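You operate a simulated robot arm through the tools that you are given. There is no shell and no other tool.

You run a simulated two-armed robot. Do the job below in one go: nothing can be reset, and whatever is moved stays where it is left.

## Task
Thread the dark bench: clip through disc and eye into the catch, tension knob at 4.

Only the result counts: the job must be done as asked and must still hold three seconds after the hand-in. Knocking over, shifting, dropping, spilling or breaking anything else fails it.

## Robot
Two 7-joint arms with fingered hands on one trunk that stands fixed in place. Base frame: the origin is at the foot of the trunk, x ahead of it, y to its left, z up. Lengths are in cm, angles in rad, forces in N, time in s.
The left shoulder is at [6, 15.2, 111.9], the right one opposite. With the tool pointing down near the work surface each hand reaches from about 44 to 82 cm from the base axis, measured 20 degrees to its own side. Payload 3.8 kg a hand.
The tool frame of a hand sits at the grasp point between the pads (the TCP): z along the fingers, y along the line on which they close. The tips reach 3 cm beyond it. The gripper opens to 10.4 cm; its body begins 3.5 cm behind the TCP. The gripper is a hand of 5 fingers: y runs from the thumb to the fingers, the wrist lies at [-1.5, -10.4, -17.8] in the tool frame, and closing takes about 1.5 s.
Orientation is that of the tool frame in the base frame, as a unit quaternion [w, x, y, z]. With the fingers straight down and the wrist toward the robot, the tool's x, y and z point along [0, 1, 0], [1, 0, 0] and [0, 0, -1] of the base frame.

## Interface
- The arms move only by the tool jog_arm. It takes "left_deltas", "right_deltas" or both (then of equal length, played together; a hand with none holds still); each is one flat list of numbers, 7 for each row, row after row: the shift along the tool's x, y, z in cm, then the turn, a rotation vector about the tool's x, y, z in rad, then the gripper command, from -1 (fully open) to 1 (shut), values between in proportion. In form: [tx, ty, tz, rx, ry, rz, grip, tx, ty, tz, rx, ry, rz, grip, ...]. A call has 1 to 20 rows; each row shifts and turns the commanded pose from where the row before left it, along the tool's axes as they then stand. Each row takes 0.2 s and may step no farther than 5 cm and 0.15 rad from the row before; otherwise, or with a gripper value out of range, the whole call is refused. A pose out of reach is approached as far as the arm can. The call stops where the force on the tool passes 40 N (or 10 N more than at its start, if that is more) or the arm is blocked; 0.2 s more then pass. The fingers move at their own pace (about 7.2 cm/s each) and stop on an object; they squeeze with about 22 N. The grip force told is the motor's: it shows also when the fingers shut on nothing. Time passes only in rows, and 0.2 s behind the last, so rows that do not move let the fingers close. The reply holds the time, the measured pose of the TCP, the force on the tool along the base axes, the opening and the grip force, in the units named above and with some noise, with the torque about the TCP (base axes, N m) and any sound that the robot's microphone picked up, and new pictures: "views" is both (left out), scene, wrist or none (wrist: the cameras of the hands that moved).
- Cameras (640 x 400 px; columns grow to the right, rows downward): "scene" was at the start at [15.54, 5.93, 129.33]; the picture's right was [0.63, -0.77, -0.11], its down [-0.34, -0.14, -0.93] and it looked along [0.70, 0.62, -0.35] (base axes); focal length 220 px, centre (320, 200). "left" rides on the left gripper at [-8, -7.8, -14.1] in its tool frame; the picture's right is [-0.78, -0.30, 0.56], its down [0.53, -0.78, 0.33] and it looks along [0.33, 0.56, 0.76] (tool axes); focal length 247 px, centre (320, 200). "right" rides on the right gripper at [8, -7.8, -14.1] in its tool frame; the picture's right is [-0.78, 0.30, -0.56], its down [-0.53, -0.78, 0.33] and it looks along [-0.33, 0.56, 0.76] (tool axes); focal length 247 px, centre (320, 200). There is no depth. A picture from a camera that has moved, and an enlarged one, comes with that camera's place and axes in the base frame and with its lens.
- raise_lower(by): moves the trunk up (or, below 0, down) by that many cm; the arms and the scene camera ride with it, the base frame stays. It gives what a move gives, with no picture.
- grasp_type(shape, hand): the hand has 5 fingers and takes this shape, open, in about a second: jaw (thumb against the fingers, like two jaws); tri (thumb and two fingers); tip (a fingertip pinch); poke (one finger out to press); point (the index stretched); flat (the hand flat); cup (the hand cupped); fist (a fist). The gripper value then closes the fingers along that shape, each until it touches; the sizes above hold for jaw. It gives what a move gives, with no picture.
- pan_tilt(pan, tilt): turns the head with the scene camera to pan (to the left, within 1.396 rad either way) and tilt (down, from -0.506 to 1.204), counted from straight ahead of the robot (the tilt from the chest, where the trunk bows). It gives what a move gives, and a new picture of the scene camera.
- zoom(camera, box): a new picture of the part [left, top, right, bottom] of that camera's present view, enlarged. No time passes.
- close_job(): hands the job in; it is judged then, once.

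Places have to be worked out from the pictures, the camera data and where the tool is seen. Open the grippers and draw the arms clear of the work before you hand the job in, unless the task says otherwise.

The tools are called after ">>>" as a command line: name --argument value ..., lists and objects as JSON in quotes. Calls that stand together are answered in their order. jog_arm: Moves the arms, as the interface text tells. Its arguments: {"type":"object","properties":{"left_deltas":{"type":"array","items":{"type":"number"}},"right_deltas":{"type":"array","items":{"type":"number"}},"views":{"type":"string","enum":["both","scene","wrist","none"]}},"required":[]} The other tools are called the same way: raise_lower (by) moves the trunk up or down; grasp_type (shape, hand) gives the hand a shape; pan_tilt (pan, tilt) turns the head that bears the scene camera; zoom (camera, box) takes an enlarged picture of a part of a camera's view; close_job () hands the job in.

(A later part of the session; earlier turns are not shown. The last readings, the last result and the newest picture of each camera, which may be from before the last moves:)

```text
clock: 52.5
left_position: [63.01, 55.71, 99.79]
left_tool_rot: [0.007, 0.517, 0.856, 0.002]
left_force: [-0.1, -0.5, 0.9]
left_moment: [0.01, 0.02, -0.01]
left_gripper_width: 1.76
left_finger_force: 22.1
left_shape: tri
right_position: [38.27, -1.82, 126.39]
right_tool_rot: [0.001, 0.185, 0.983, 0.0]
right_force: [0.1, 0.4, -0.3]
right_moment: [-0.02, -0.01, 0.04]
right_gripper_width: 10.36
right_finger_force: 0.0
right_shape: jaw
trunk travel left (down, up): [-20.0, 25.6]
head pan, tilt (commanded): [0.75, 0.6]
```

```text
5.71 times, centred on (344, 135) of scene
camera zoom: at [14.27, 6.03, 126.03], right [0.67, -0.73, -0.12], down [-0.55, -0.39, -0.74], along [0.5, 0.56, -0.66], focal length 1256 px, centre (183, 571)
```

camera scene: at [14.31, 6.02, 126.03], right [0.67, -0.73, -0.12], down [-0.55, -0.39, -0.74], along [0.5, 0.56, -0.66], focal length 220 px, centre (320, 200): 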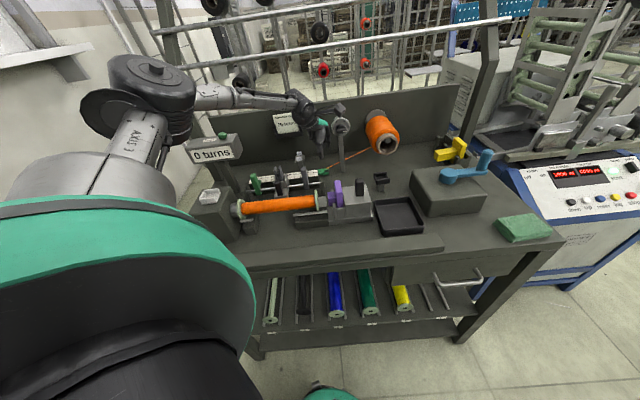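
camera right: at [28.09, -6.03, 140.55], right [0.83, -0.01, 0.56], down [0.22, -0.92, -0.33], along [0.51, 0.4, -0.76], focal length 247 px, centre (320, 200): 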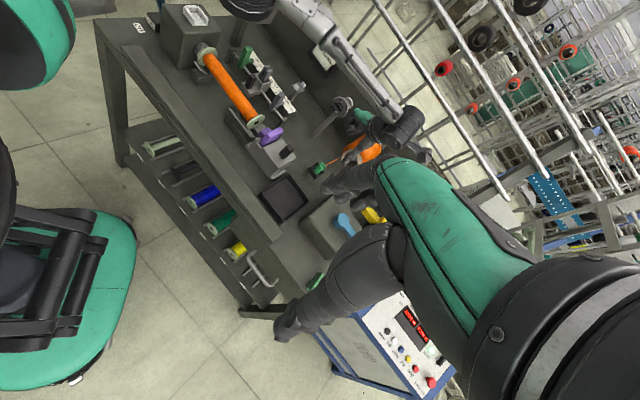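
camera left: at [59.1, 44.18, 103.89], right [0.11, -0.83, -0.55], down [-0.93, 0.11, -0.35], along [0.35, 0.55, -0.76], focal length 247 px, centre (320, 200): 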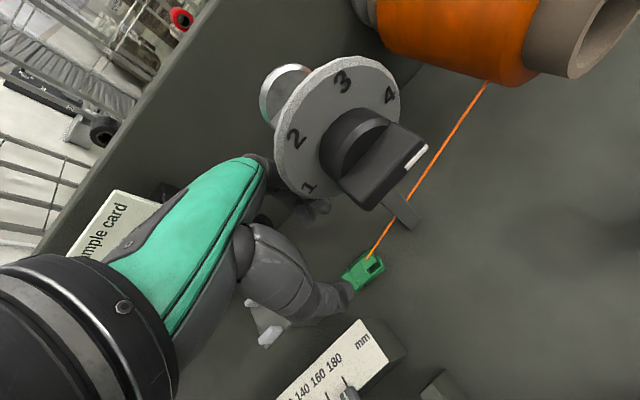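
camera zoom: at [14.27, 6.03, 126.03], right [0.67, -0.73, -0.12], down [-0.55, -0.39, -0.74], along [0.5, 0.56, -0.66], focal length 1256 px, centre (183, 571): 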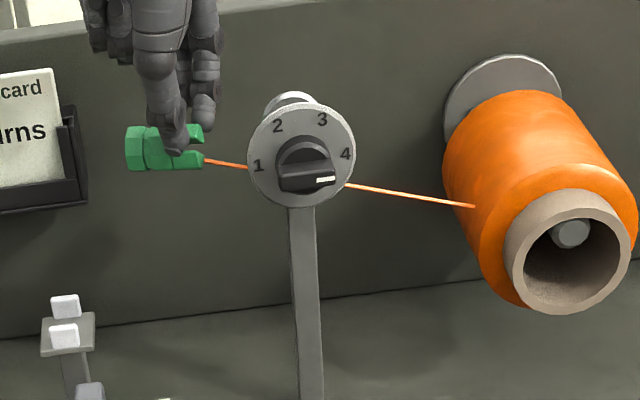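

The thread again slides under the bridge, so the clip itself must go through the gap, which needs it upright with the fingers above the rims. I carry the clip toward the front, where the arm moves more freely, and start turning the hand so I can set the clip upright in its dock.

>>> jog_arm --left_deltas '[0, 0, -4.2, 0, 0, 0, 1, 0, 0, -4.2, 0, 0, 0, 1, -2.64, -3.49, 0, 0, 0, 0, 1, -2.64, -3.49, 0, 0, 0, 0, 1, -2.64, -3.49, 0, 0, 0, 0, 1, -2.64, -3.49, 0, 0, 0, 0, 1, -2.64, -3.49, 0, 0, 0, 0, 1, -2.64, -3.49, 0, 0, 0, 0, 1, -2.64, -3.49, 0, 0, 0, 0, 1, 0, 0, 0, 0, 0, -0.134, 1, 0, 0, 0, 0, 0, -0.134, 1, 0, 0, 0, 0, 0, -0.134, 1, 0, 0, 0, 0, 0, -0.134, 1, 0, 0, 0, 0, 0, -0.134, 1]' --views "both"

```text
clock: 55.5
left_position: [49.75, 27.94, 108.07]
left_tool_rot: [0.009, 0.206, 0.979, 0.0]
left_force: [0.2, 0.3, -0.2]
left_moment: [0.01, -0.03, -0.02]
left_gripper_width: 1.51
left_finger_force: 22.2
left_shape: tri
right_position: [38.35, -1.96, 126.46]
right_tool_rot: [-0.001, 0.185, 0.983, 0.001]
right_force: [0.1, 0.1, 0.4]
right_moment: [-0.01, -0.02, 0.02]
right_gripper_width: 10.38
right_finger_force: 0.0
right_shape: jaw
trunk travel left (down, up): [-20.0, 25.6]
head pan, tilt (commanded): [0.75, 0.6]
camera scene: at [14.27, 5.95, 126.04], right [0.67, -0.73, -0.12], down [-0.55, -0.38, -0.74], along [0.5, 0.56, -0.66], focal length 220 px, centre (320, 200)
camera left: at [53.77, 17.71, 122.34], right [0.6, -0.58, -0.55], down [-0.8, -0.5, -0.34], along [-0.07, 0.64, -0.76], focal length 247 px, centre (320, 200)
```

scene: 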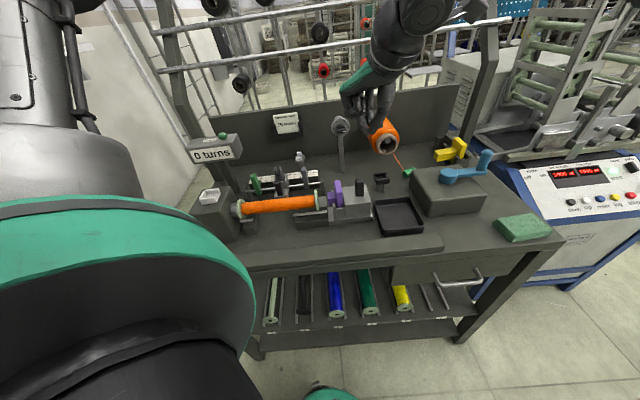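
left: 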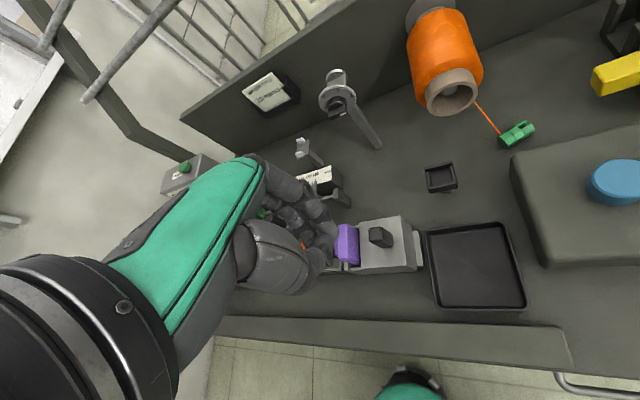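

The clip slipped out again on the way and now lies on the bench near the crank block. The fingertip hold creeps under squeeze, so next time I need a deeper, fuller grip. I zoom in to see exactly where and how it lies.

>>> zoom --camera "left" --box '[430, 80, 590, 180]'

>>> zoom --camera "scene" --box '[370, 140, 466, 200]'

>>> zoom --camera "right" --box '[280, 120, 440, 220]'

```text
4.00 times, centred on (510, 130) of left
camera zoom: at [53.77, 17.71, 122.34], right [0.6, -0.58, -0.55], down [-0.8, -0.5, -0.34], along [-0.07, 0.64, -0.76], focal length 988 px, centre (-440, 480)
```

zoom: 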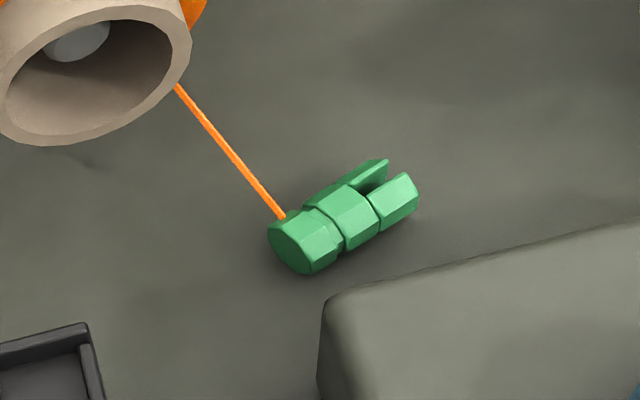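

```text
6.67 times, centred on (418, 170) of scene
camera zoom: at [14.27, 5.95, 126.04], right [0.67, -0.73, -0.12], down [-0.55, -0.38, -0.74], along [0.5, 0.56, -0.66], focal length 1465 px, centre (-333, 400)
```

zoom: 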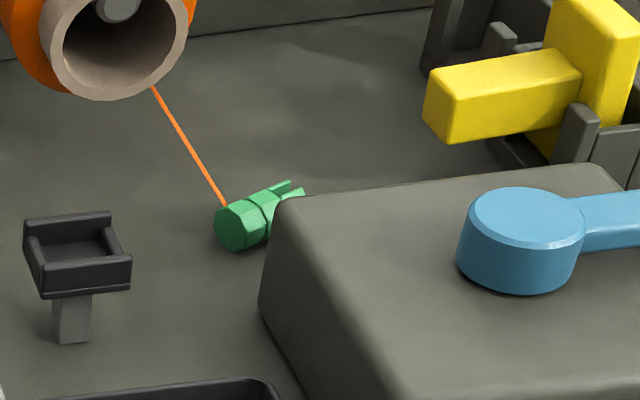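

```text
4.00 times, centred on (360, 170) of right
camera zoom: at [28.06, -6.1, 140.55], right [0.83, -0.01, 0.56], down [0.22, -0.92, -0.33], along [0.51, 0.4, -0.76], focal length 988 px, centre (160, 320)
```

zoom: 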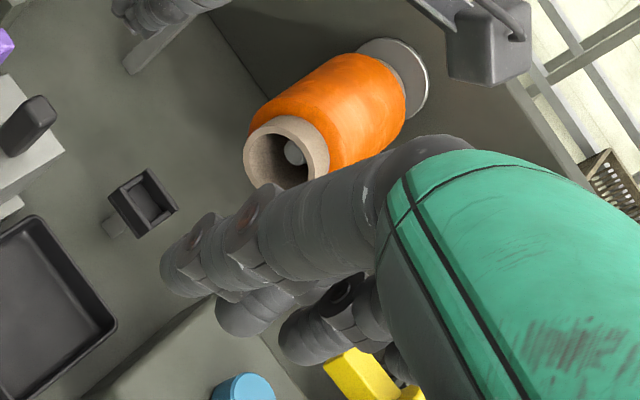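

The clip lies at about [78.3, 29.8, 79.2] behind the crank block, just within reach. I try the fingertip-pinch shape, which should hold small parts better, and look at the hand's geometry.

>>> grasp_type --shape "tip" --hand "left"

>>> zoom --camera "left" --box '[200, 130, 400, 330]'

>>> zoom --camera "scene" --box '[320, 60, 440, 160]'

>>> zoom --camera "right" --box '[220, 0, 400, 140]'

```text
clock: 56.4
left_position: [49.72, 28.05, 108.13]
left_tool_rot: [0.008, 0.206, 0.979, 0.0]
left_force: [-0.3, 0.4, 0.3]
left_moment: [0.05, 0.0, 0.01]
left_gripper_width: 10.36
left_finger_force: 0.0
left_shape: tip
right_position: [38.37, -1.86, 126.44]
right_tool_rot: [0.0, 0.185, 0.983, 0.0]
right_force: [-0.2, -0.1, -0.8]
right_moment: [-0.06, -0.01, -0.02]
right_gripper_width: 10.36
right_finger_force: 0.1
right_shape: jaw
trunk travel left (down, up): [-20.0, 25.6]
head pan, tilt (commanded): [0.75, 0.6]
```

```text
2.00 times, centred on (300, 230) of left
camera zoom: at [53.7, 17.75, 122.35], right [0.6, -0.59, -0.55], down [-0.8, -0.5, -0.34], along [-0.07, 0.64, -0.76], focal length 494 px, centre (360, 140)
```

zoom: 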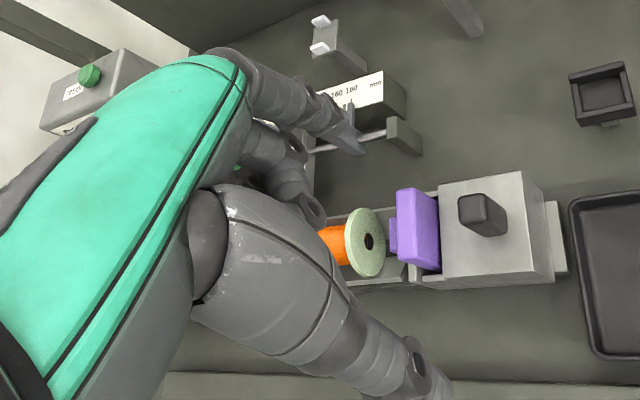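

```text
4.00 times, centred on (380, 110) of scene
camera zoom: at [14.23, 6.0, 126.04], right [0.67, -0.73, -0.12], down [-0.55, -0.39, -0.74], along [0.5, 0.56, -0.66], focal length 879 px, centre (80, 560)
```

zoom: 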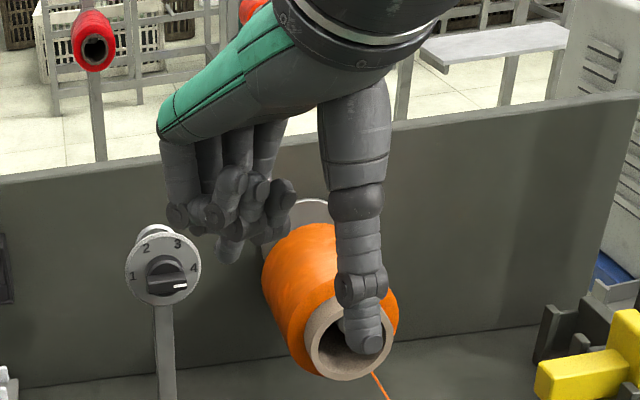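

```text
2.86 times, centred on (310, 70) of right
camera zoom: at [28.01, -6.03, 140.57], right [0.83, -0.01, 0.56], down [0.22, -0.92, -0.33], along [0.51, 0.4, -0.76], focal length 706 px, centre (349, 571)
```

zoom: 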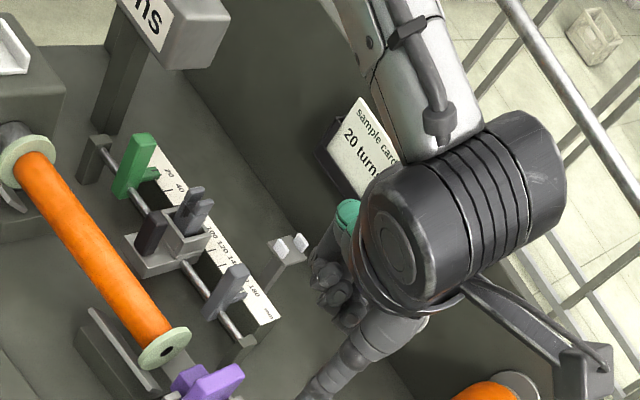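

The pinch uses only thumb and index, with the other fingers folded. Before re-picking the clip, I test with the empty hand whether it can lean over the dock in the attitude needed to stand the clip up there.

>>> grasp_type --shape "tri" --hand "left"

>>> jog_arm --left_deltas '[-3.2, 2.87, 1, 0, 0, 0, -1, -3.2, 2.87, 1, 0, 0, 0, -1, -3.2, 2.87, 1, 0, 0, 0, -1, 0, 0, 0, 0, 0, -0.1475, -1, 0, 0, 0, 0, 0, -0.1475, -1, 0, 0, 0, 0, 0, -0.1475, -1, 0, 0, 0, 0, 0, -0.1475, -1, 0, 0, 0, 0, -0.149, 0, -1, 0, 0, 0, 0, -0.149, 0, -1, 0, 0, 0, 0, -0.149, 0, -1, 0, 0, 0, 0, -0.149, 0, -1, 0, 0, 0, 0, -0.149, 0, -1, 0, 0, 0, 0, -0.149, 0, -1, 0, 0, 0, 0, -0.149, 0, -1]' --views "both"

```text
clock: 57.3
left_position: [49.79, 28.19, 108.19]
left_tool_rot: [0.009, 0.206, 0.978, 0.0]
left_force: [-0.5, -0.4, 0.8]
left_moment: [0.02, 0.0, 0.01]
left_gripper_width: 10.38
left_finger_force: 0.0
left_shape: tri
right_position: [38.33, -1.91, 126.54]
right_tool_rot: [0.0, 0.185, 0.983, 0.0]
right_force: [0.0, 0.2, -0.3]
right_moment: [0.0, 0.06, -0.04]
right_gripper_width: 10.35
right_finger_force: 0.1
right_shape: jaw
trunk travel left (down, up): [-20.0, 25.6]
head pan, tilt (commanded): [0.75, 0.6]
```

```text
clock: 60.3
left_position: [60.7, 33.16, 105.2]
left_tool_rot: [0.503, -0.077, 0.86, 0.041]
left_force: [0.1, -0.4, -0.4]
left_moment: [0.01, 0.0, 0.01]
left_gripper_width: 10.39
left_finger_force: 0.0
left_shape: tri
left hand out of reach, approached as far as the arm can: row 7
right_position: [38.36, -1.69, 126.39]
right_tool_rot: [0.0, 0.184, 0.983, -0.001]
right_force: [-0.3, 0.0, -0.4]
right_moment: [-0.03, 0.01, 0.0]
right_gripper_width: 10.39
right_finger_force: 0.2
right_shape: jaw
trunk travel left (down, up): [-20.0, 25.6]
head pan, tilt (commanded): [0.75, 0.6]
camera scene: at [14.3, 6.12, 126.02], right [0.67, -0.73, -0.12], down [-0.55, -0.39, -0.74], along [0.5, 0.56, -0.66], focal length 220 px, centre (320, 200)
camera left: at [53.86, 24.08, 119.03], right [0.9, -0.14, 0.4], down [0.16, -0.76, -0.62], along [0.4, 0.63, -0.67], focal length 247 px, centre (320, 200)
```

scene: 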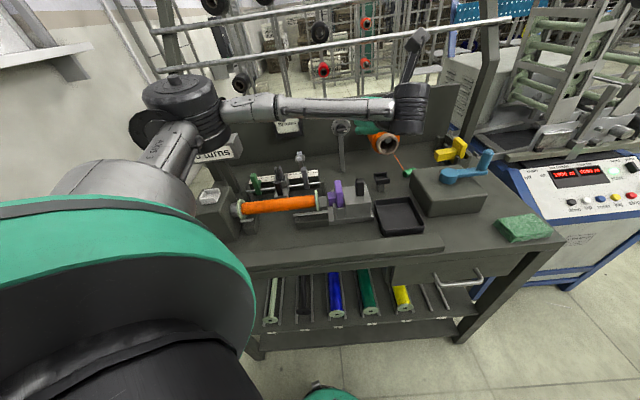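
left: 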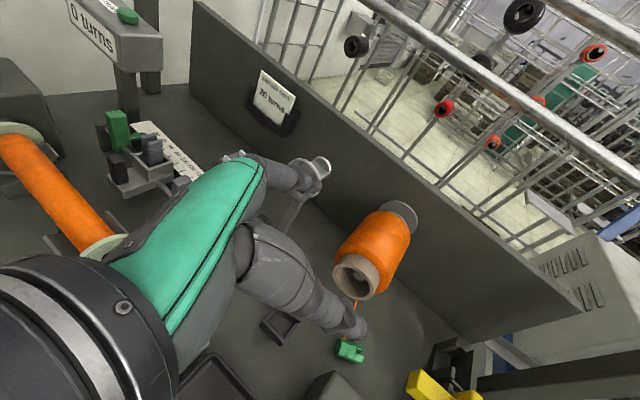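

The leaning attitude over the dock is reachable. I now return the hand to upright and move it above the clip behind the crank block.

>>> jog_arm --left_deltas '[0, 0, 0, 0, 0.149, 0, -0.05, 0, 0, 0, 0, 0.149, 0, -0.05, 0, 0, 0, 0, 0.149, 0, -0.05, 0, 0, 0, 0, 0.149, 0, -0.05, 0, 0, 0, 0, 0.149, 0, -0.05, 0, 0, 0, 0, 0.149, 0, -0.05, 0, 0, 0, 0, 0.149, 0, -0.05, 0, 0, 0, 0, 0, 0.1416, -0.05, 0, 0, 0, 0, 0, 0.1416, -0.05, 0, 0, 0, 0, 0, 0.1416, -0.05, 0, 0, 0, 0, 0, 0.1416, -0.05, 0, 0, 0, 0, 0, 0.1416, -0.05, 0, 0, 0, 0, 0, 0.1416, -0.05, 0, 0, 0, 0, 0, 0.1416, -0.05, 0, 0, 0, 0, 0, 0.1416, -0.05, 0, 0, 0, 0, 0, 0.1416, -0.05, -2.5, 3.1, 0, 0, 0, 0, -0.05, -2.5, 3.1, 0, 0, 0, 0, -0.05, -2.5, 3.1, 0, 0, 0, 0, -0.05]' --views "none"

>>> raise_lower --by -12

>>> zoom --camera "left" --box '[240, 130, 480, 280]'

>>> zoom --camera "scene" --box '[330, 60, 490, 200]'

```text
clock: 64.3
left_position: [72.61, 30.65, 105.0]
left_tool_rot: [0.007, 0.522, 0.853, 0.003]
left_force: [-0.7, 0.5, -0.4]
left_moment: [0.02, 0.04, 0.0]
left_gripper_width: 5.51
left_finger_force: 0.2
left_shape: tri
right_position: [38.47, -1.78, 126.36]
right_tool_rot: [0.0, 0.184, 0.983, -0.001]
right_force: [1.1, -0.5, 0.0]
right_moment: [0.01, 0.04, -0.01]
right_gripper_width: 10.36
right_finger_force: 0.0
right_shape: jaw
trunk travel left (down, up): [-20.0, 25.6]
head pan, tilt (commanded): [0.75, 0.6]
```

```text
clock: 65.8
left_position: [72.32, 30.4, 93.33]
left_tool_rot: [0.008, 0.522, 0.853, 0.003]
left_force: [-0.3, -1.0, 1.4]
left_moment: [0.0, 0.02, -0.01]
left_gripper_width: 5.5
left_finger_force: 0.0
left_shape: tri
right_position: [38.23, -1.87, 114.64]
right_tool_rot: [0.002, 0.184, 0.983, 0.001]
right_force: [-0.6, -0.5, 0.4]
right_moment: [-0.01, 0.0, 0.04]
right_gripper_width: 10.38
right_finger_force: 0.0
right_shape: jaw
trunk travel left (down, up): [-8.0, 37.6]
head pan, tilt (commanded): [0.75, 0.6]
```

```text
2.67 times, centred on (360, 205) of left
camera zoom: at [68.79, 19.76, 107.34], right [0.1, -0.83, -0.55], down [-0.93, 0.12, -0.35], along [0.36, 0.55, -0.76], focal length 659 px, centre (213, 187)
```

zoom: 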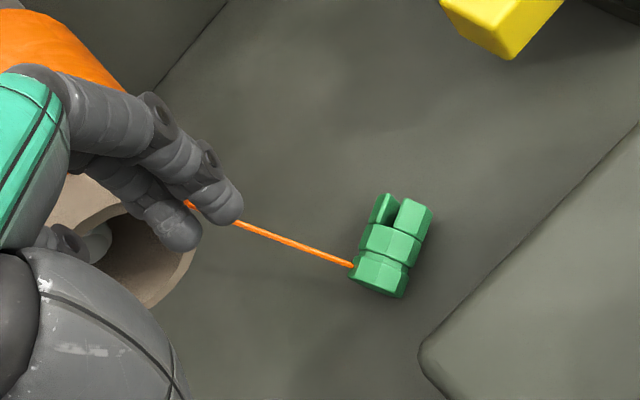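

```text
2.86 times, centred on (410, 130) of scene
camera zoom: at [21.97, 5.99, 109.89], right [0.64, -0.73, -0.24], down [-0.68, -0.39, -0.62], along [0.36, 0.56, -0.74], focal length 628 px, centre (63, 400)
```

zoom: 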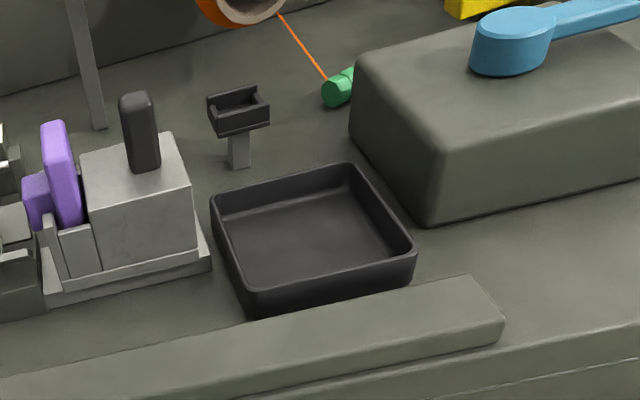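

Lowering the trunk also leaned it forward, which extends the reach. I place the hand over the clip and turn it square to the clip's axis, checking reach.

>>> jog_arm --left_deltas '[-1.79, 2.6, 0.5, 0, 0, 0, -0.05, -1.79, 2.6, 0.5, 0, 0, 0, -0.05, 0, 0, 0, 0, 0, -0.12, -0.05, 0, 0, 0, 0, 0, -0.12, -0.05, 0, 0, 0, 0, 0, -0.12, -0.05, 0, 0, 0, 0, 0, -0.12, -0.05, 0, 0, 0, 0, 0, -0.12, -0.05]' --views "none"

>>> zoom --camera "left" --box '[240, 160, 440, 285]'

>>> zoom --camera "scene" --box '[390, 40, 486, 110]'

```text
clock: 67.2
left_position: [76.14, 33.34, 92.45]
left_tool_rot: [0.021, 0.349, 0.937, -0.003]
left_force: [18.1, -30.2, 5.7]
left_moment: [-0.21, -0.35, -1.42]
left_gripper_width: 5.19
left_finger_force: 0.1
left_shape: tri
left hand out of reach, approached as far as the arm can: row 2, 3, 4, 6
right_position: [38.61, -2.11, 114.28]
right_tool_rot: [-0.001, 0.183, 0.983, 0.001]
right_force: [0.1, 0.0, -0.7]
right_moment: [-0.03, -0.02, 0.0]
right_gripper_width: 10.4
right_finger_force: 0.0
right_shape: jaw
trunk travel left (down, up): [-8.0, 37.6]
head pan, tilt (commanded): [0.75, 0.6]
stopped in row 6 (left hand): the force on the tool passed its limit at 56 N (the readings are from after the stop); the commanded pose is now the measured one
```

```text
3.20 times, centred on (340, 222) of left
camera zoom: at [76.56, 22.5, 106.82], right [0.41, -0.74, -0.53], down [-0.9, -0.24, -0.36], along [0.14, 0.62, -0.77], focal length 790 px, centre (256, 128)
```

zoom: 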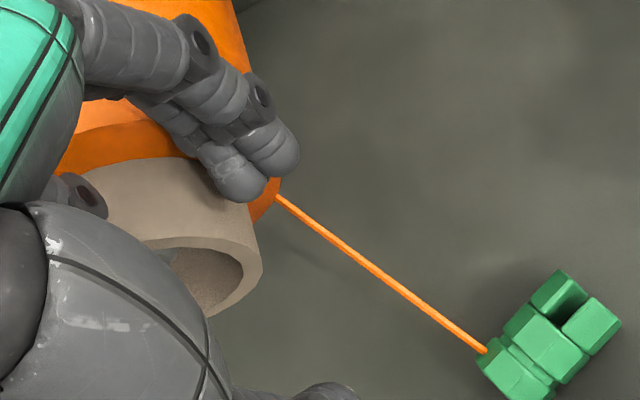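

```text
5.71 times, centred on (438, 75) of scene
camera zoom: at [22.29, 5.55, 109.83], right [0.63, -0.73, -0.25], down [-0.68, -0.38, -0.62], along [0.36, 0.56, -0.74], focal length 1256 px, centre (-354, 914)
```

zoom: 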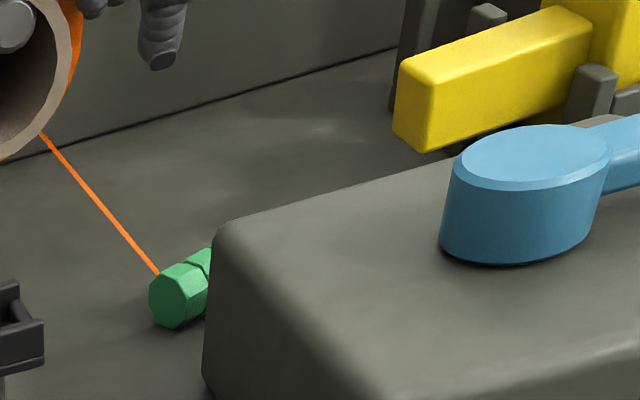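

The hand was pushed off its path by the reach limit and its fingers touched the spool. I back away to the right and up at once, then check that the spool has not moved.

>>> jog_arm --left_deltas '[-1.0, -0.8, -0.5, 0, 0, 0, -0.05, -1.5, -1.5, -1.5, 0, 0, 0, -0.05, -1, -2, -3, 0, 0, 0, -0.05, 0, -2, -3, 0, 0, 0, -0.05]' --views "both"

>>> zoom --camera "scene" --box '[320, 0, 480, 100]'

>>> zoom --camera "left" --box '[240, 60, 560, 260]'

```text
clock: 68.2
left_position: [73.52, 31.79, 97.85]
left_tool_rot: [0.017, 0.339, 0.94, -0.002]
left_force: [-0.1, 0.4, -0.2]
left_moment: [0.04, -0.02, 0.02]
left_gripper_width: 5.46
left_finger_force: 0.0
left_shape: tri
left hand out of reach, approached as far as the arm can: row 1, 2, 3
right_position: [38.3, -2.16, 114.56]
right_tool_rot: [0.0, 0.184, 0.983, 0.001]
right_force: [-0.4, 0.4, -0.1]
right_moment: [0.06, -0.02, -0.01]
right_gripper_width: 10.38
right_finger_force: 0.1
right_shape: jaw
trunk travel left (down, up): [-8.0, 37.6]
head pan, tilt (commanded): [0.75, 0.6]
camera scene: at [21.91, 5.88, 109.89], right [0.64, -0.73, -0.25], down [-0.68, -0.38, -0.62], along [0.36, 0.56, -0.74], focal length 220 px, centre (320, 200)
camera left: at [74.29, 20.75, 112.07], right [0.42, -0.73, -0.53], down [-0.9, -0.26, -0.36], along [0.12, 0.63, -0.77], focal length 247 px, centre (320, 200)
```

scene: 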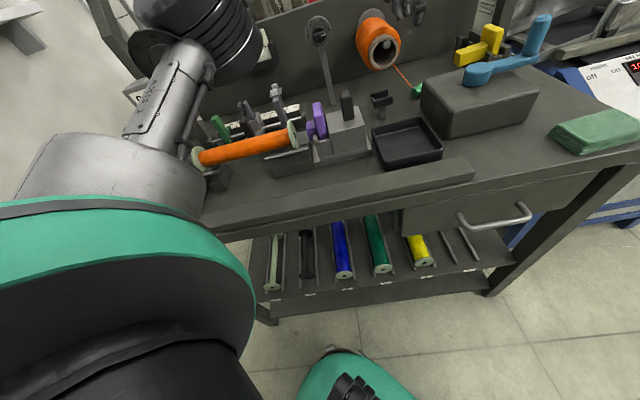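
left: 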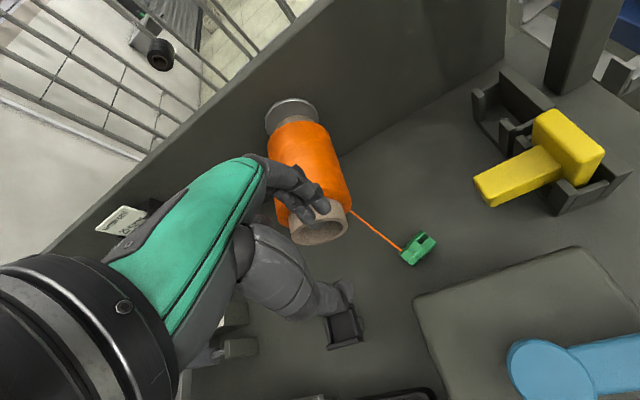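

```text
4.00 times, centred on (400, 50) of scene
camera zoom: at [21.91, 5.88, 109.89], right [0.64, -0.73, -0.25], down [-0.68, -0.38, -0.62], along [0.36, 0.56, -0.74], focal length 879 px, centre (0, 800)
```

zoom: 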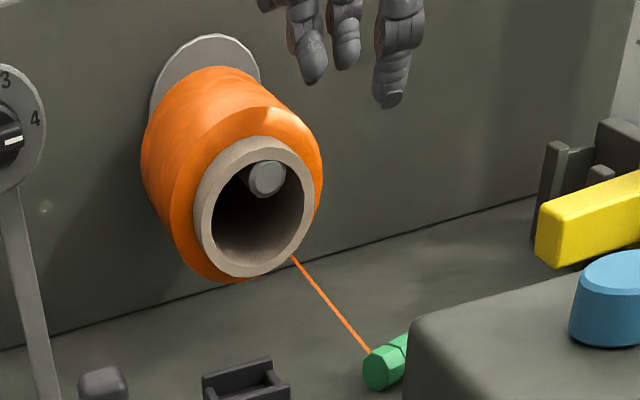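

```text
2.00 times, centred on (400, 160) of left
camera zoom: at [74.29, 20.75, 112.07], right [0.42, -0.73, -0.53], down [-0.9, -0.26, -0.36], along [0.12, 0.63, -0.77], focal length 494 px, centre (160, 280)
```

zoom: 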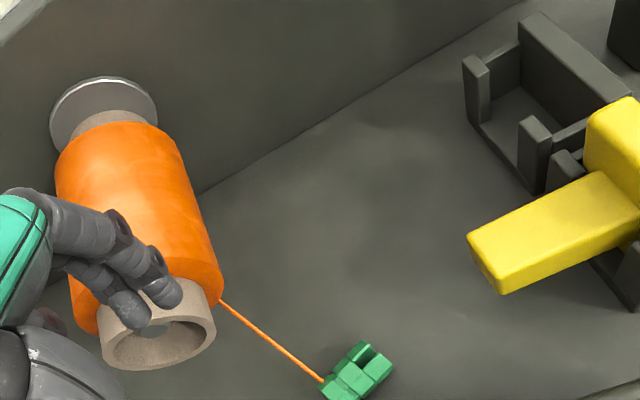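

The spool looks unmoved. Lowering the trunk did not help the reach, so I raise it back. Then I will reach over the clip with the hand tilted outward and drag it nearer along the bench.

>>> raise_lower --by 12

>>> jog_arm --left_deltas '[0, 0, 0, 0, 0, 0.14, -0.05, 0, 0, 0, 0, 0, 0.14, -0.05, 0, 0, 0, 0, 0, 0.14, -0.05, 0, 0, 0, -0.14, 0, 0, -0.05, 0, 0, 0, -0.14, 0, 0, -0.05, 0, 0, 0, -0.1, 0, 0, -0.05]' --views "both"

>>> zoom --camera "right" --box '[290, 100, 450, 200]'

```text
clock: 69.7
left_position: [67.58, 31.71, 123.35]
left_tool_rot: [0.102, 0.339, 0.935, 0.028]
left_force: [0.2, -0.2, -0.2]
left_moment: [0.01, 0.02, 0.01]
left_gripper_width: 5.48
left_finger_force: 0.1
left_shape: tri
right_position: [38.51, -1.67, 126.38]
right_tool_rot: [-0.001, 0.184, 0.983, -0.001]
right_force: [-0.2, 0.0, 0.2]
right_moment: [0.02, 0.03, -0.02]
right_gripper_width: 10.38
right_finger_force: 0.0
right_shape: jaw
trunk travel left (down, up): [-20.0, 25.6]
head pan, tilt (commanded): [0.75, 0.6]
```

```text
clock: 71.1
left_position: [67.57, 31.74, 123.3]
left_tool_rot: [0.193, 0.499, 0.819, 0.208]
left_force: [-0.3, 0.3, 1.0]
left_moment: [-0.02, 0.01, -0.02]
left_gripper_width: 5.46
left_finger_force: 0.0
left_shape: tri
right_position: [38.48, -1.7, 126.51]
right_tool_rot: [0.0, 0.183, 0.983, 0.0]
right_force: [0.0, -0.5, 0.1]
right_moment: [-0.01, -0.01, -0.04]
right_gripper_width: 10.35
right_finger_force: 0.1
right_shape: jaw
trunk travel left (down, up): [-20.0, 25.6]
head pan, tilt (commanded): [0.75, 0.6]
camera scene: at [14.23, 6.0, 126.04], right [0.67, -0.73, -0.12], down [-0.55, -0.39, -0.74], along [0.5, 0.56, -0.66], focal length 220 px, centre (320, 200)
camera left: at [57.9, 19.19, 131.88], right [0.41, -0.74, -0.54], down [-0.63, 0.21, -0.75], along [0.67, 0.64, -0.38], focal length 247 px, centre (320, 200)
```

scene: 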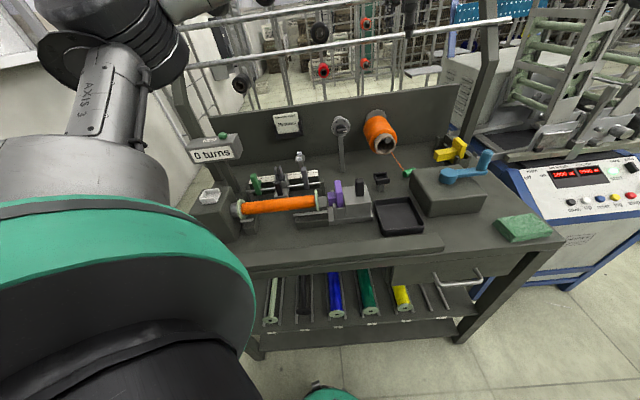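
left: 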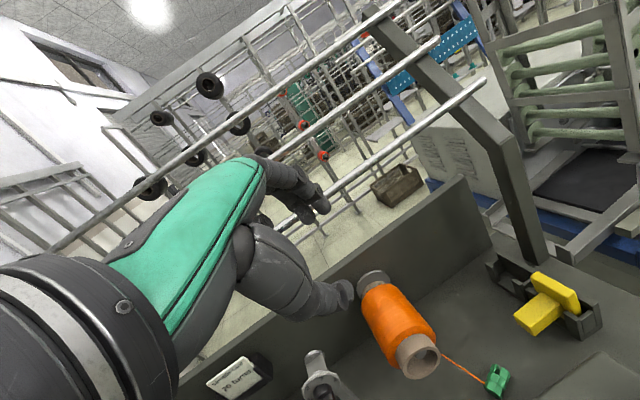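

```text
4.00 times, centred on (370, 150) of right
camera zoom: at [28.08, -5.94, 140.58], right [0.83, 0.0, 0.56], down [0.22, -0.92, -0.33], along [0.51, 0.4, -0.76], focal length 988 px, centre (120, 400)
```

zoom: 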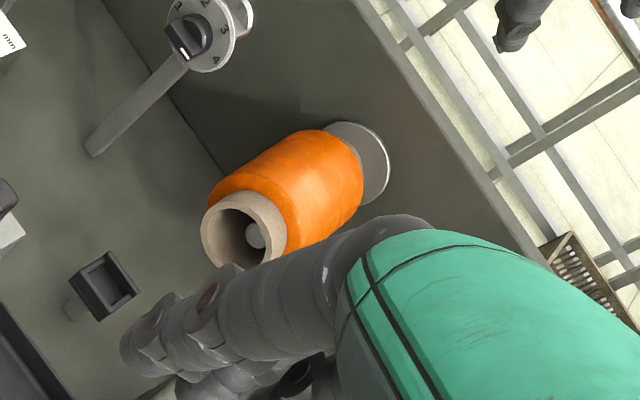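

The spool's hub sits where it was within a pixel. I level the hand, then move high across to above the clip and descend part way.

>>> jog_arm --left_deltas '[0, 0, 0, 0.1, 0.065, 0, -0.05, 0, 0, 0, 0.1, 0.065, 0, -0.05, 0, 0, 0, 0, 0, 0, -0.05]' --views "none"

```text
clock: 71.9
left_position: [67.46, 31.75, 123.52]
left_tool_rot: [0.088, 0.502, 0.846, 0.156]
left_force: [0.1, -0.4, 1.1]
left_moment: [-0.05, 0.0, -0.03]
left_gripper_width: 5.44
left_finger_force: 0.0
left_shape: tri
right_position: [38.46, -1.78, 126.32]
right_tool_rot: [0.0, 0.183, 0.983, 0.001]
right_force: [-0.1, 0.6, 0.0]
right_moment: [-0.03, -0.02, 0.01]
right_gripper_width: 10.37
right_finger_force: 0.0
right_shape: jaw
trunk travel left (down, up): [-20.0, 25.6]
head pan, tilt (commanded): [0.75, 0.6]
```

>>> jog_arm --left_deltas '[-2.32, 1.32, 3.68, 0, 0, 0, -0.05, -2.32, 1.32, 3.68, 0, 0, 0, -0.05, -2.32, 1.32, 3.68, 0, 0, 0, -0.05, -0.03, -1.41, 3.74, 0, 0, 0, -0.05, -0.03, -1.41, 3.74, 0, 0, 0, -0.05, -0.03, -1.41, 3.74, 0, 0, 0, -0.05, -0.03, -1.41, 3.74, 0, 0, 0, -0.05, -0.03, -1.41, 3.74, 0, 0, 0, -0.05]' --views "none"

>>> zoom --camera "left" --box '[240, 130, 480, 280]'

>>> zoom --camera "scene" --box '[360, 110, 480, 200]'

```text
clock: 73.7
left_position: [74.51, 30.47, 97.29]
left_tool_rot: [0.088, 0.501, 0.847, 0.156]
left_force: [0.8, -0.7, 0.3]
left_moment: [-0.02, 0.0, 0.03]
left_gripper_width: 5.45
left_finger_force: 0.2
left_shape: tri
left hand out of reach, approached as far as the arm can: row 3
right_position: [38.51, -1.65, 126.35]
right_tool_rot: [-0.001, 0.183, 0.983, 0.001]
right_force: [0.7, 0.2, 0.3]
right_moment: [0.03, 0.01, -0.03]
right_gripper_width: 10.39
right_finger_force: 0.1
right_shape: jaw
trunk travel left (down, up): [-20.0, 25.6]
head pan, tilt (commanded): [0.75, 0.6]
```

```text
2.67 times, centred on (360, 205) of left
camera zoom: at [67.68, 17.54, 107.56], right [0.3, -0.71, -0.63], down [-0.79, 0.18, -0.58], along [0.53, 0.68, -0.51], focal length 659 px, centre (213, 187)
```

zoom: 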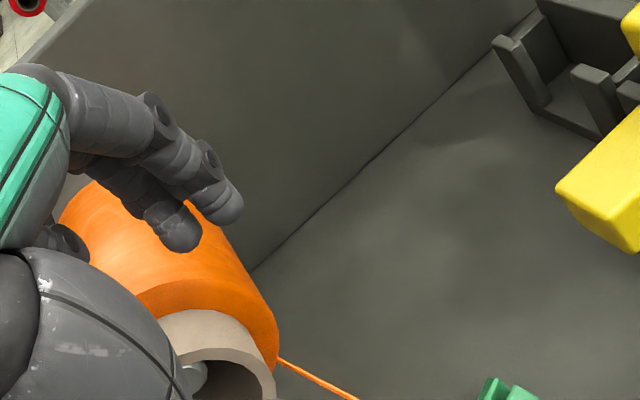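

```text
4.44 times, centred on (420, 155) of scene
camera zoom: at [14.35, 6.05, 126.02], right [0.67, -0.73, -0.12], down [-0.55, -0.39, -0.74], along [0.5, 0.56, -0.66], focal length 977 px, centre (-124, 400)
```

zoom: 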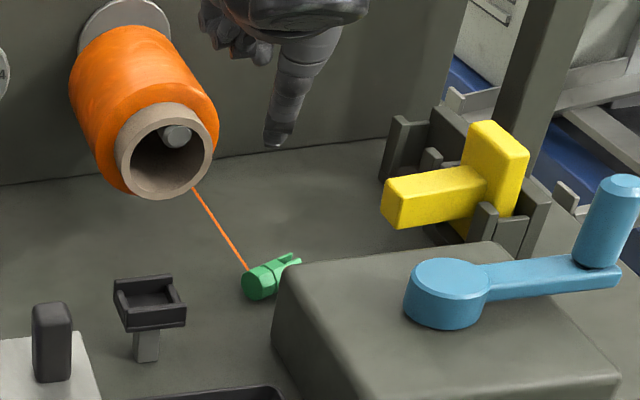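

The height made that step fall short; lower down the reach is better. I shift outward over the clip at this height and then descend further.

>>> jog_arm --left_deltas '[-1.19, 0.97, 0.35, 0, 0, 0, -0.05, -1.19, 0.97, 0.35, 0, 0, 0, -0.05, -0.03, -1.09, 2.9, 0, 0, 0, -0.05, -0.03, -1.09, 2.9, 0, 0, 0, -0.05, -0.03, -1.09, 2.9, 0, 0, 0, -0.05]' --views "none"

>>> zoom --camera "left" --box '[240, 130, 480, 280]'

>>> zoom --camera "scene" --box '[360, 110, 480, 200]'

```text
clock: 74.9
left_position: [73.46, 30.88, 89.14]
left_tool_rot: [0.089, 0.502, 0.846, 0.157]
left_force: [0.4, 0.7, 0.6]
left_moment: [0.03, 0.0, 0.03]
left_gripper_width: 5.45
left_finger_force: 0.1
left_shape: tri
left hand out of reach, approached as far as the arm can: row 2, 3, 4, 5
right_position: [38.37, -1.61, 126.44]
right_tool_rot: [-0.001, 0.183, 0.983, 0.0]
right_force: [0.5, -0.2, 0.0]
right_moment: [0.0, 0.01, -0.02]
right_gripper_width: 10.36
right_finger_force: 0.1
right_shape: jaw
trunk travel left (down, up): [-20.0, 25.6]
head pan, tilt (commanded): [0.75, 0.6]
```

```text
2.67 times, centred on (360, 205) of left
camera zoom: at [66.61, 17.89, 99.47], right [0.3, -0.72, -0.63], down [-0.79, 0.18, -0.58], along [0.53, 0.68, -0.51], focal length 659 px, centre (213, 187)
```

zoom: 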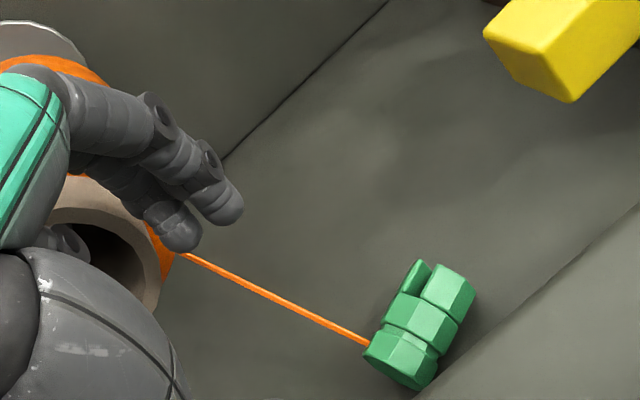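

```text
4.44 times, centred on (420, 155) of scene
camera zoom: at [14.24, 6.02, 126.04], right [0.67, -0.73, -0.12], down [-0.55, -0.39, -0.74], along [0.5, 0.56, -0.66], focal length 977 px, centre (-124, 400)
```

zoom: 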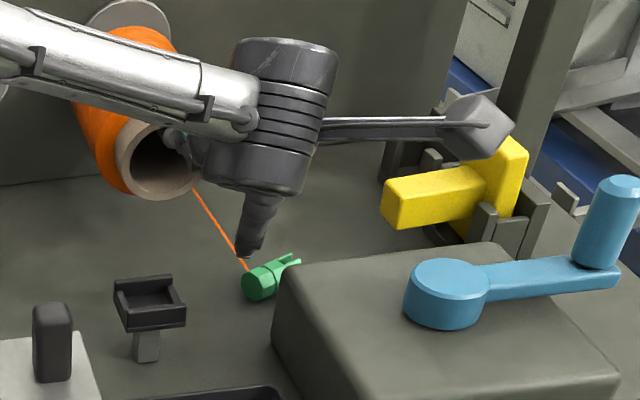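

This attitude runs out of reach early. Pointing the hand straight ahead gives the most reach, so I rise, turn the hand upright with the wrist toward the robot, and will hook the fingers behind the clip to draw it nearer.

>>> jog_arm --left_deltas '[-0.4, 0.6, -3.1, 0, 0, 0, -0.05, 0.03, 1.17, -3.1, 0, 0, 0, -0.05, 0.03, 1.17, -3.1, 0, 0, 0, -0.05, 0.03, 1.17, -3.1, 0, 0, 0, -0.05, 0, 0, 0, 0.12, 0, 0, -0.05, 0, 0, 0, 0.12, 0, 0, -0.05, 0, 0, 0, 0.12, 0, 0, -0.05, 0, 0, 0, 0, 0, 0.1375, -0.05, 0, 0, 0, 0, 0, 0.1375, -0.05, 0, 0, 0, 0, 0, 0.1375, -0.05]' --views "none"

```text
clock: 77.1
left_position: [72.76, 30.39, 102.04]
left_tool_rot: [-0.003, 0.676, 0.737, 0.002]
left_force: [0.0, 0.3, -0.4]
left_moment: [-0.02, 0.01, 0.01]
left_gripper_width: 5.46
left_finger_force: 0.2
left_shape: tri
left hand out of reach, approached as far as the arm can: row 7
right_position: [38.32, -1.74, 126.46]
right_tool_rot: [0.0, 0.183, 0.983, 0.0]
right_force: [-0.3, 0.0, -0.2]
right_moment: [0.0, 0.0, -0.01]
right_gripper_width: 10.4
right_finger_force: 0.1
right_shape: jaw
trunk travel left (down, up): [-20.0, 25.6]
head pan, tilt (commanded): [0.75, 0.6]
```

>>> jog_arm --left_deltas '[-1.25, 1.12, 2, 0, 0, 0, -1, -1.25, 1.12, 4, 0, 0, 0, -1, 0, 0, 3, 0, 0, 0, -1, 0, 0, 0, 0, 0, 0, -1]' --views "none"

>>> zoom --camera "left" --box '[240, 130, 480, 280]'

>>> zoom --camera "scene" --box '[360, 110, 480, 200]'

```text
clock: 78.1
left_position: [73.56, 28.51, 93.34]
left_tool_rot: [-0.003, 0.675, 0.738, 0.003]
left_force: [0.8, -0.4, 0.2]
left_moment: [-0.01, 0.01, 0.06]
left_gripper_width: 10.36
left_finger_force: 0.0
left_shape: tri
left hand out of reach, approached as far as the arm can: row 2, 3
right_position: [38.48, -1.77, 126.48]
right_tool_rot: [0.001, 0.182, 0.983, 0.0]
right_force: [-0.1, -0.6, 0.5]
right_moment: [0.03, -0.01, 0.01]
right_gripper_width: 10.38
right_finger_force: 0.1
right_shape: jaw
trunk travel left (down, up): [-20.0, 25.6]
head pan, tilt (commanded): [0.75, 0.6]
```

```text
2.67 times, centred on (360, 205) of left
camera zoom: at [66.64, 19.65, 107.3], right [-0.23, -0.8, -0.56], down [-0.82, 0.47, -0.33], along [0.52, 0.39, -0.76], focal length 659 px, centre (213, 187)
```

zoom: 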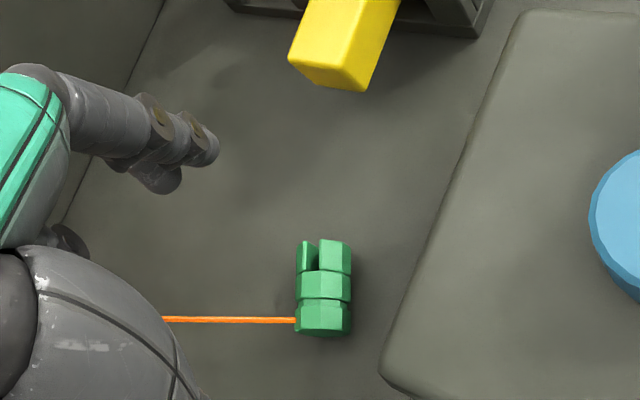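

```text
4.44 times, centred on (420, 155) of scene
camera zoom: at [14.25, 5.98, 126.04], right [0.67, -0.73, -0.12], down [-0.55, -0.39, -0.74], along [0.5, 0.56, -0.66], focal length 977 px, centre (-124, 400)
```

zoom: 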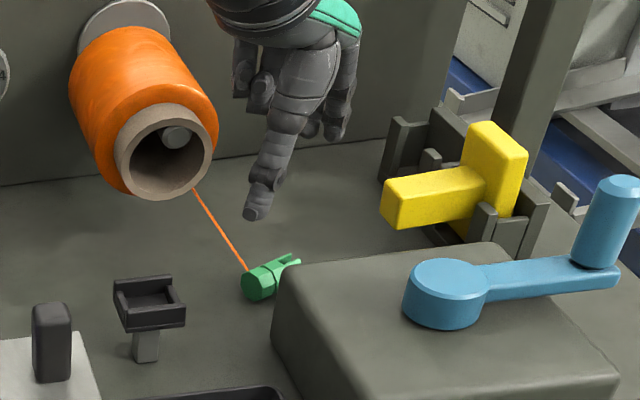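

The clip lies straight ahead of the hand. I lower a bit more and try to extend further so the fingers land beyond the clip's prongs.

>>> jog_arm --left_deltas '[0, 0, 2.5, 0, 0, 0, -1, 0, 0, 2.5, 0, 0, 0, -1, 0, 0.8, 0, 0, 0, 0, -1, 0, 0.8, 0, 0, 0, 0, -1]' --views "none"

```text
clock: 79.1
left_position: [72.72, 29.1, 89.0]
left_tool_rot: [-0.002, 0.675, 0.738, 0.004]
left_force: [0.7, 0.0, -0.1]
left_moment: [-0.01, 0.0, -0.01]
left_gripper_width: 10.35
left_finger_force: 0.1
left_shape: tri
left hand out of reach, approached as far as the arm can: row 1, 2, 3, 4
right_position: [38.4, -1.73, 126.43]
right_tool_rot: [0.0, 0.183, 0.983, 0.0]
right_force: [0.4, -0.2, 0.2]
right_moment: [-0.03, 0.0, -0.02]
right_gripper_width: 10.38
right_finger_force: 0.0
right_shape: jaw
trunk travel left (down, up): [-20.0, 25.6]
head pan, tilt (commanded): [0.75, 0.6]
```

Reach shrinks as I go lower with the trunk high. I lift the hand a little and lower the trunk instead, keeping the hand pointing straight ahead and well right of the spool.

>>> jog_arm --left_deltas '[0, 0, -4, 0, 0, 0, -0.3, 0, 0, -4, 0, 0, 0, -0.3, 0, 0, -3, 0, 0, 0, -0.3]' --views "none"

>>> raise_lower --by -12

>>> zoom --camera "left" --box '[200, 100, 520, 300]'

>>> zoom --camera "scene" --box '[340, 0, 500, 120]'

```text
clock: 79.9
left_position: [72.88, 29.06, 99.98]
left_tool_rot: [-0.004, 0.675, 0.738, 0.002]
left_force: [0.1, 0.7, 0.4]
left_moment: [0.01, 0.0, 0.03]
left_gripper_width: 6.82
left_finger_force: 0.1
left_shape: tri
right_position: [38.44, -1.7, 126.45]
right_tool_rot: [0.0, 0.183, 0.983, 0.0]
right_force: [0.2, -0.3, -0.1]
right_moment: [0.0, 0.0, 0.0]
right_gripper_width: 10.37
right_finger_force: 0.0
right_shape: jaw
trunk travel left (down, up): [-20.0, 25.6]
head pan, tilt (commanded): [0.75, 0.6]
```

```text
clock: 81.4
left_position: [72.73, 29.13, 88.24]
left_tool_rot: [-0.002, 0.675, 0.738, 0.003]
left_force: [-0.2, 1.0, -0.6]
left_moment: [0.0, 0.03, -0.01]
left_gripper_width: 6.78
left_finger_force: 0.0
left_shape: tri
right_position: [38.29, -1.77, 114.46]
right_tool_rot: [0.001, 0.184, 0.983, 0.0]
right_force: [-0.6, 0.9, 0.1]
right_moment: [-0.01, 0.01, 0.0]
right_gripper_width: 10.39
right_finger_force: 0.1
right_shape: jaw
trunk travel left (down, up): [-8.0, 37.6]
head pan, tilt (commanded): [0.75, 0.6]
```

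```text
2.00 times, centred on (360, 200) of left
camera zoom: at [65.63, 20.27, 102.16], right [-0.22, -0.8, -0.56], down [-0.82, 0.47, -0.33], along [0.52, 0.39, -0.76], focal length 494 px, centre (240, 200)
```

zoom: 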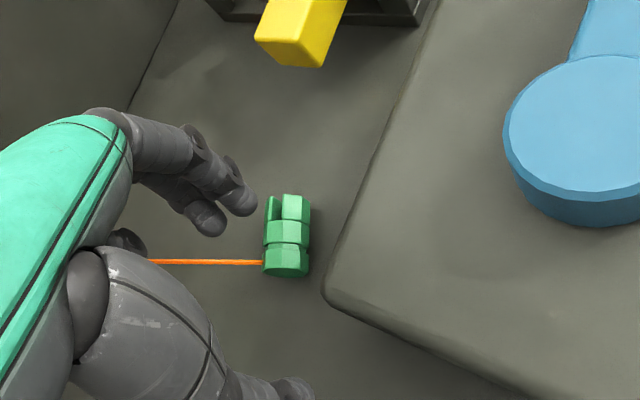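

```text
3.33 times, centred on (420, 60) of scene
camera zoom: at [21.97, 5.99, 109.89], right [0.64, -0.73, -0.24], down [-0.68, -0.39, -0.62], along [0.36, 0.56, -0.74], focal length 733 px, centre (-13, 667)
```

zoom: 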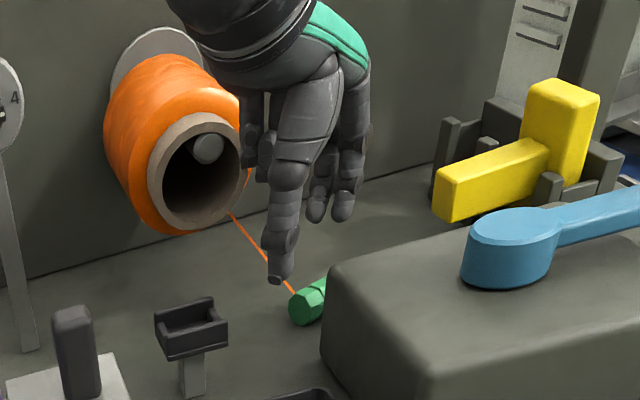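

Now the clip is ahead within about 5 cm. I open fully and extend forward 2.2 cm at this height to see whether the reach suffices.

>>> jog_arm --left_deltas '[-0.3, 0.7, 0, 0, 0, 0, -1, 0, 0.8, 0, 0, 0, 0, -1, 0, 0.8, 0, 0, 0, 0, -1, 0, 0, 0, 0, 0, 0, -1]' --views "none"

>>> zoom --camera "left" --box '[240, 130, 440, 255]'

```text
clock: 82.4
left_position: [74.94, 28.88, 87.99]
left_tool_rot: [-0.003, 0.675, 0.738, 0.003]
left_force: [0.6, -0.5, 0.0]
left_moment: [0.0, 0.02, 0.01]
left_gripper_width: 10.36
left_finger_force: 0.0
left_shape: tri
right_position: [38.41, -1.76, 114.48]
right_tool_rot: [-0.001, 0.183, 0.983, 0.0]
right_force: [-0.1, -0.1, -0.3]
right_moment: [-0.01, -0.03, -0.04]
right_gripper_width: 10.38
right_finger_force: 0.0
right_shape: jaw
trunk travel left (down, up): [-8.0, 37.6]
head pan, tilt (commanded): [0.75, 0.6]
```

```text
3.20 times, centred on (340, 192) of left
camera zoom: at [68.03, 20.1, 102.06], right [-0.23, -0.8, -0.56], down [-0.82, 0.47, -0.33], along [0.52, 0.39, -0.76], focal length 790 px, centre (256, 224)
```

zoom: 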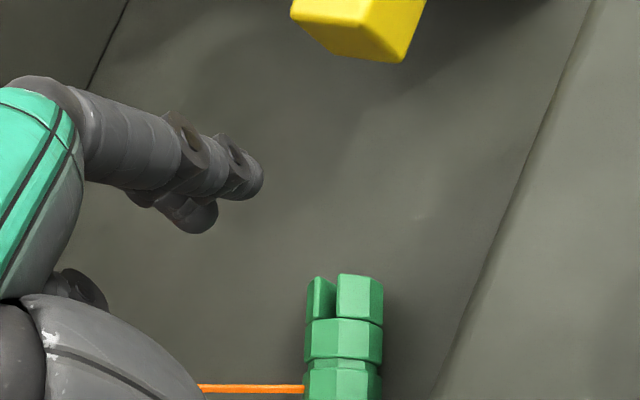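

The reach now suffices. The clip's prongs lie between thumb and fingers, so I lower to the bench and close, which will draw the clip in and grip it by its two flat ends.

>>> jog_arm --left_deltas '[0.2, 0.4, 2.3, 0, 0, 0, -1, 0.2, 0.3, 2.3, 0, 0, 0, -1, 0, 0, 1.4, 0, 0, 0, -1, 0, 0, 0.7, 0, 0, 0, -1, 0, 0, 0, 0, 0, 0, -1]' --views "none"

>>> zoom --camera "left" --box '[240, 130, 440, 255]'

>>> zoom --camera "scene" --box '[370, 30, 466, 100]'

```text
clock: 83.6
left_position: [75.72, 29.48, 81.38]
left_tool_rot: [-0.003, 0.674, 0.738, 0.002]
left_force: [-0.5, 0.3, 0.2]
left_moment: [0.01, 0.02, -0.01]
left_gripper_width: 10.38
left_finger_force: 0.0
left_shape: tri
right_position: [38.37, -1.81, 114.46]
right_tool_rot: [0.0, 0.183, 0.983, 0.0]
right_force: [-0.2, -0.4, -0.2]
right_moment: [-0.03, 0.01, -0.04]
right_gripper_width: 10.38
right_finger_force: 0.0
right_shape: jaw
trunk travel left (down, up): [-8.0, 37.6]
head pan, tilt (commanded): [0.75, 0.6]
```

```text
3.20 times, centred on (340, 192) of left
camera zoom: at [68.71, 20.71, 95.41], right [-0.23, -0.8, -0.56], down [-0.82, 0.47, -0.33], along [0.52, 0.39, -0.76], focal length 790 px, centre (256, 224)
```

zoom: 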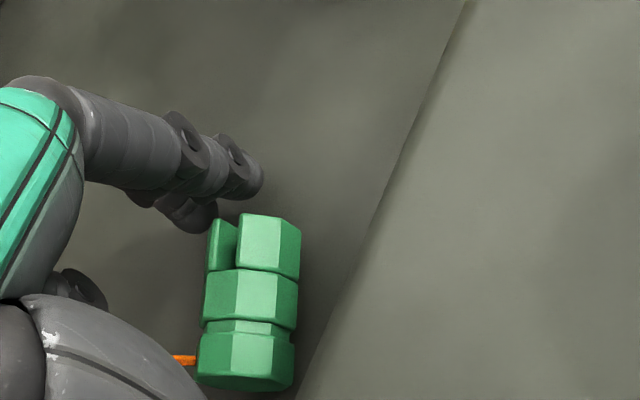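

```text
5.71 times, centred on (418, 65) of scene
camera zoom: at [22.05, 5.99, 109.85], right [0.64, -0.73, -0.25], down [-0.68, -0.39, -0.62], along [0.36, 0.56, -0.74], focal length 1256 px, centre (-240, 971)
```

zoom: 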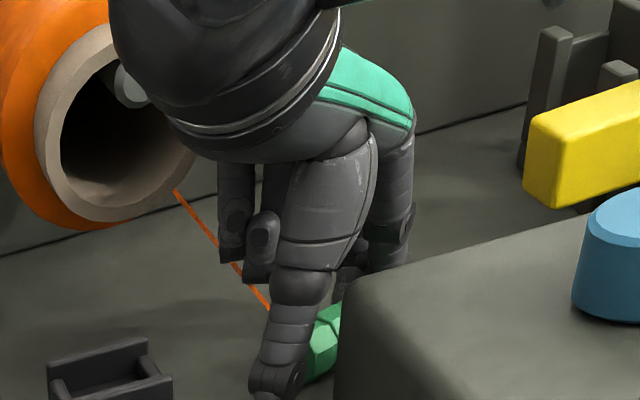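

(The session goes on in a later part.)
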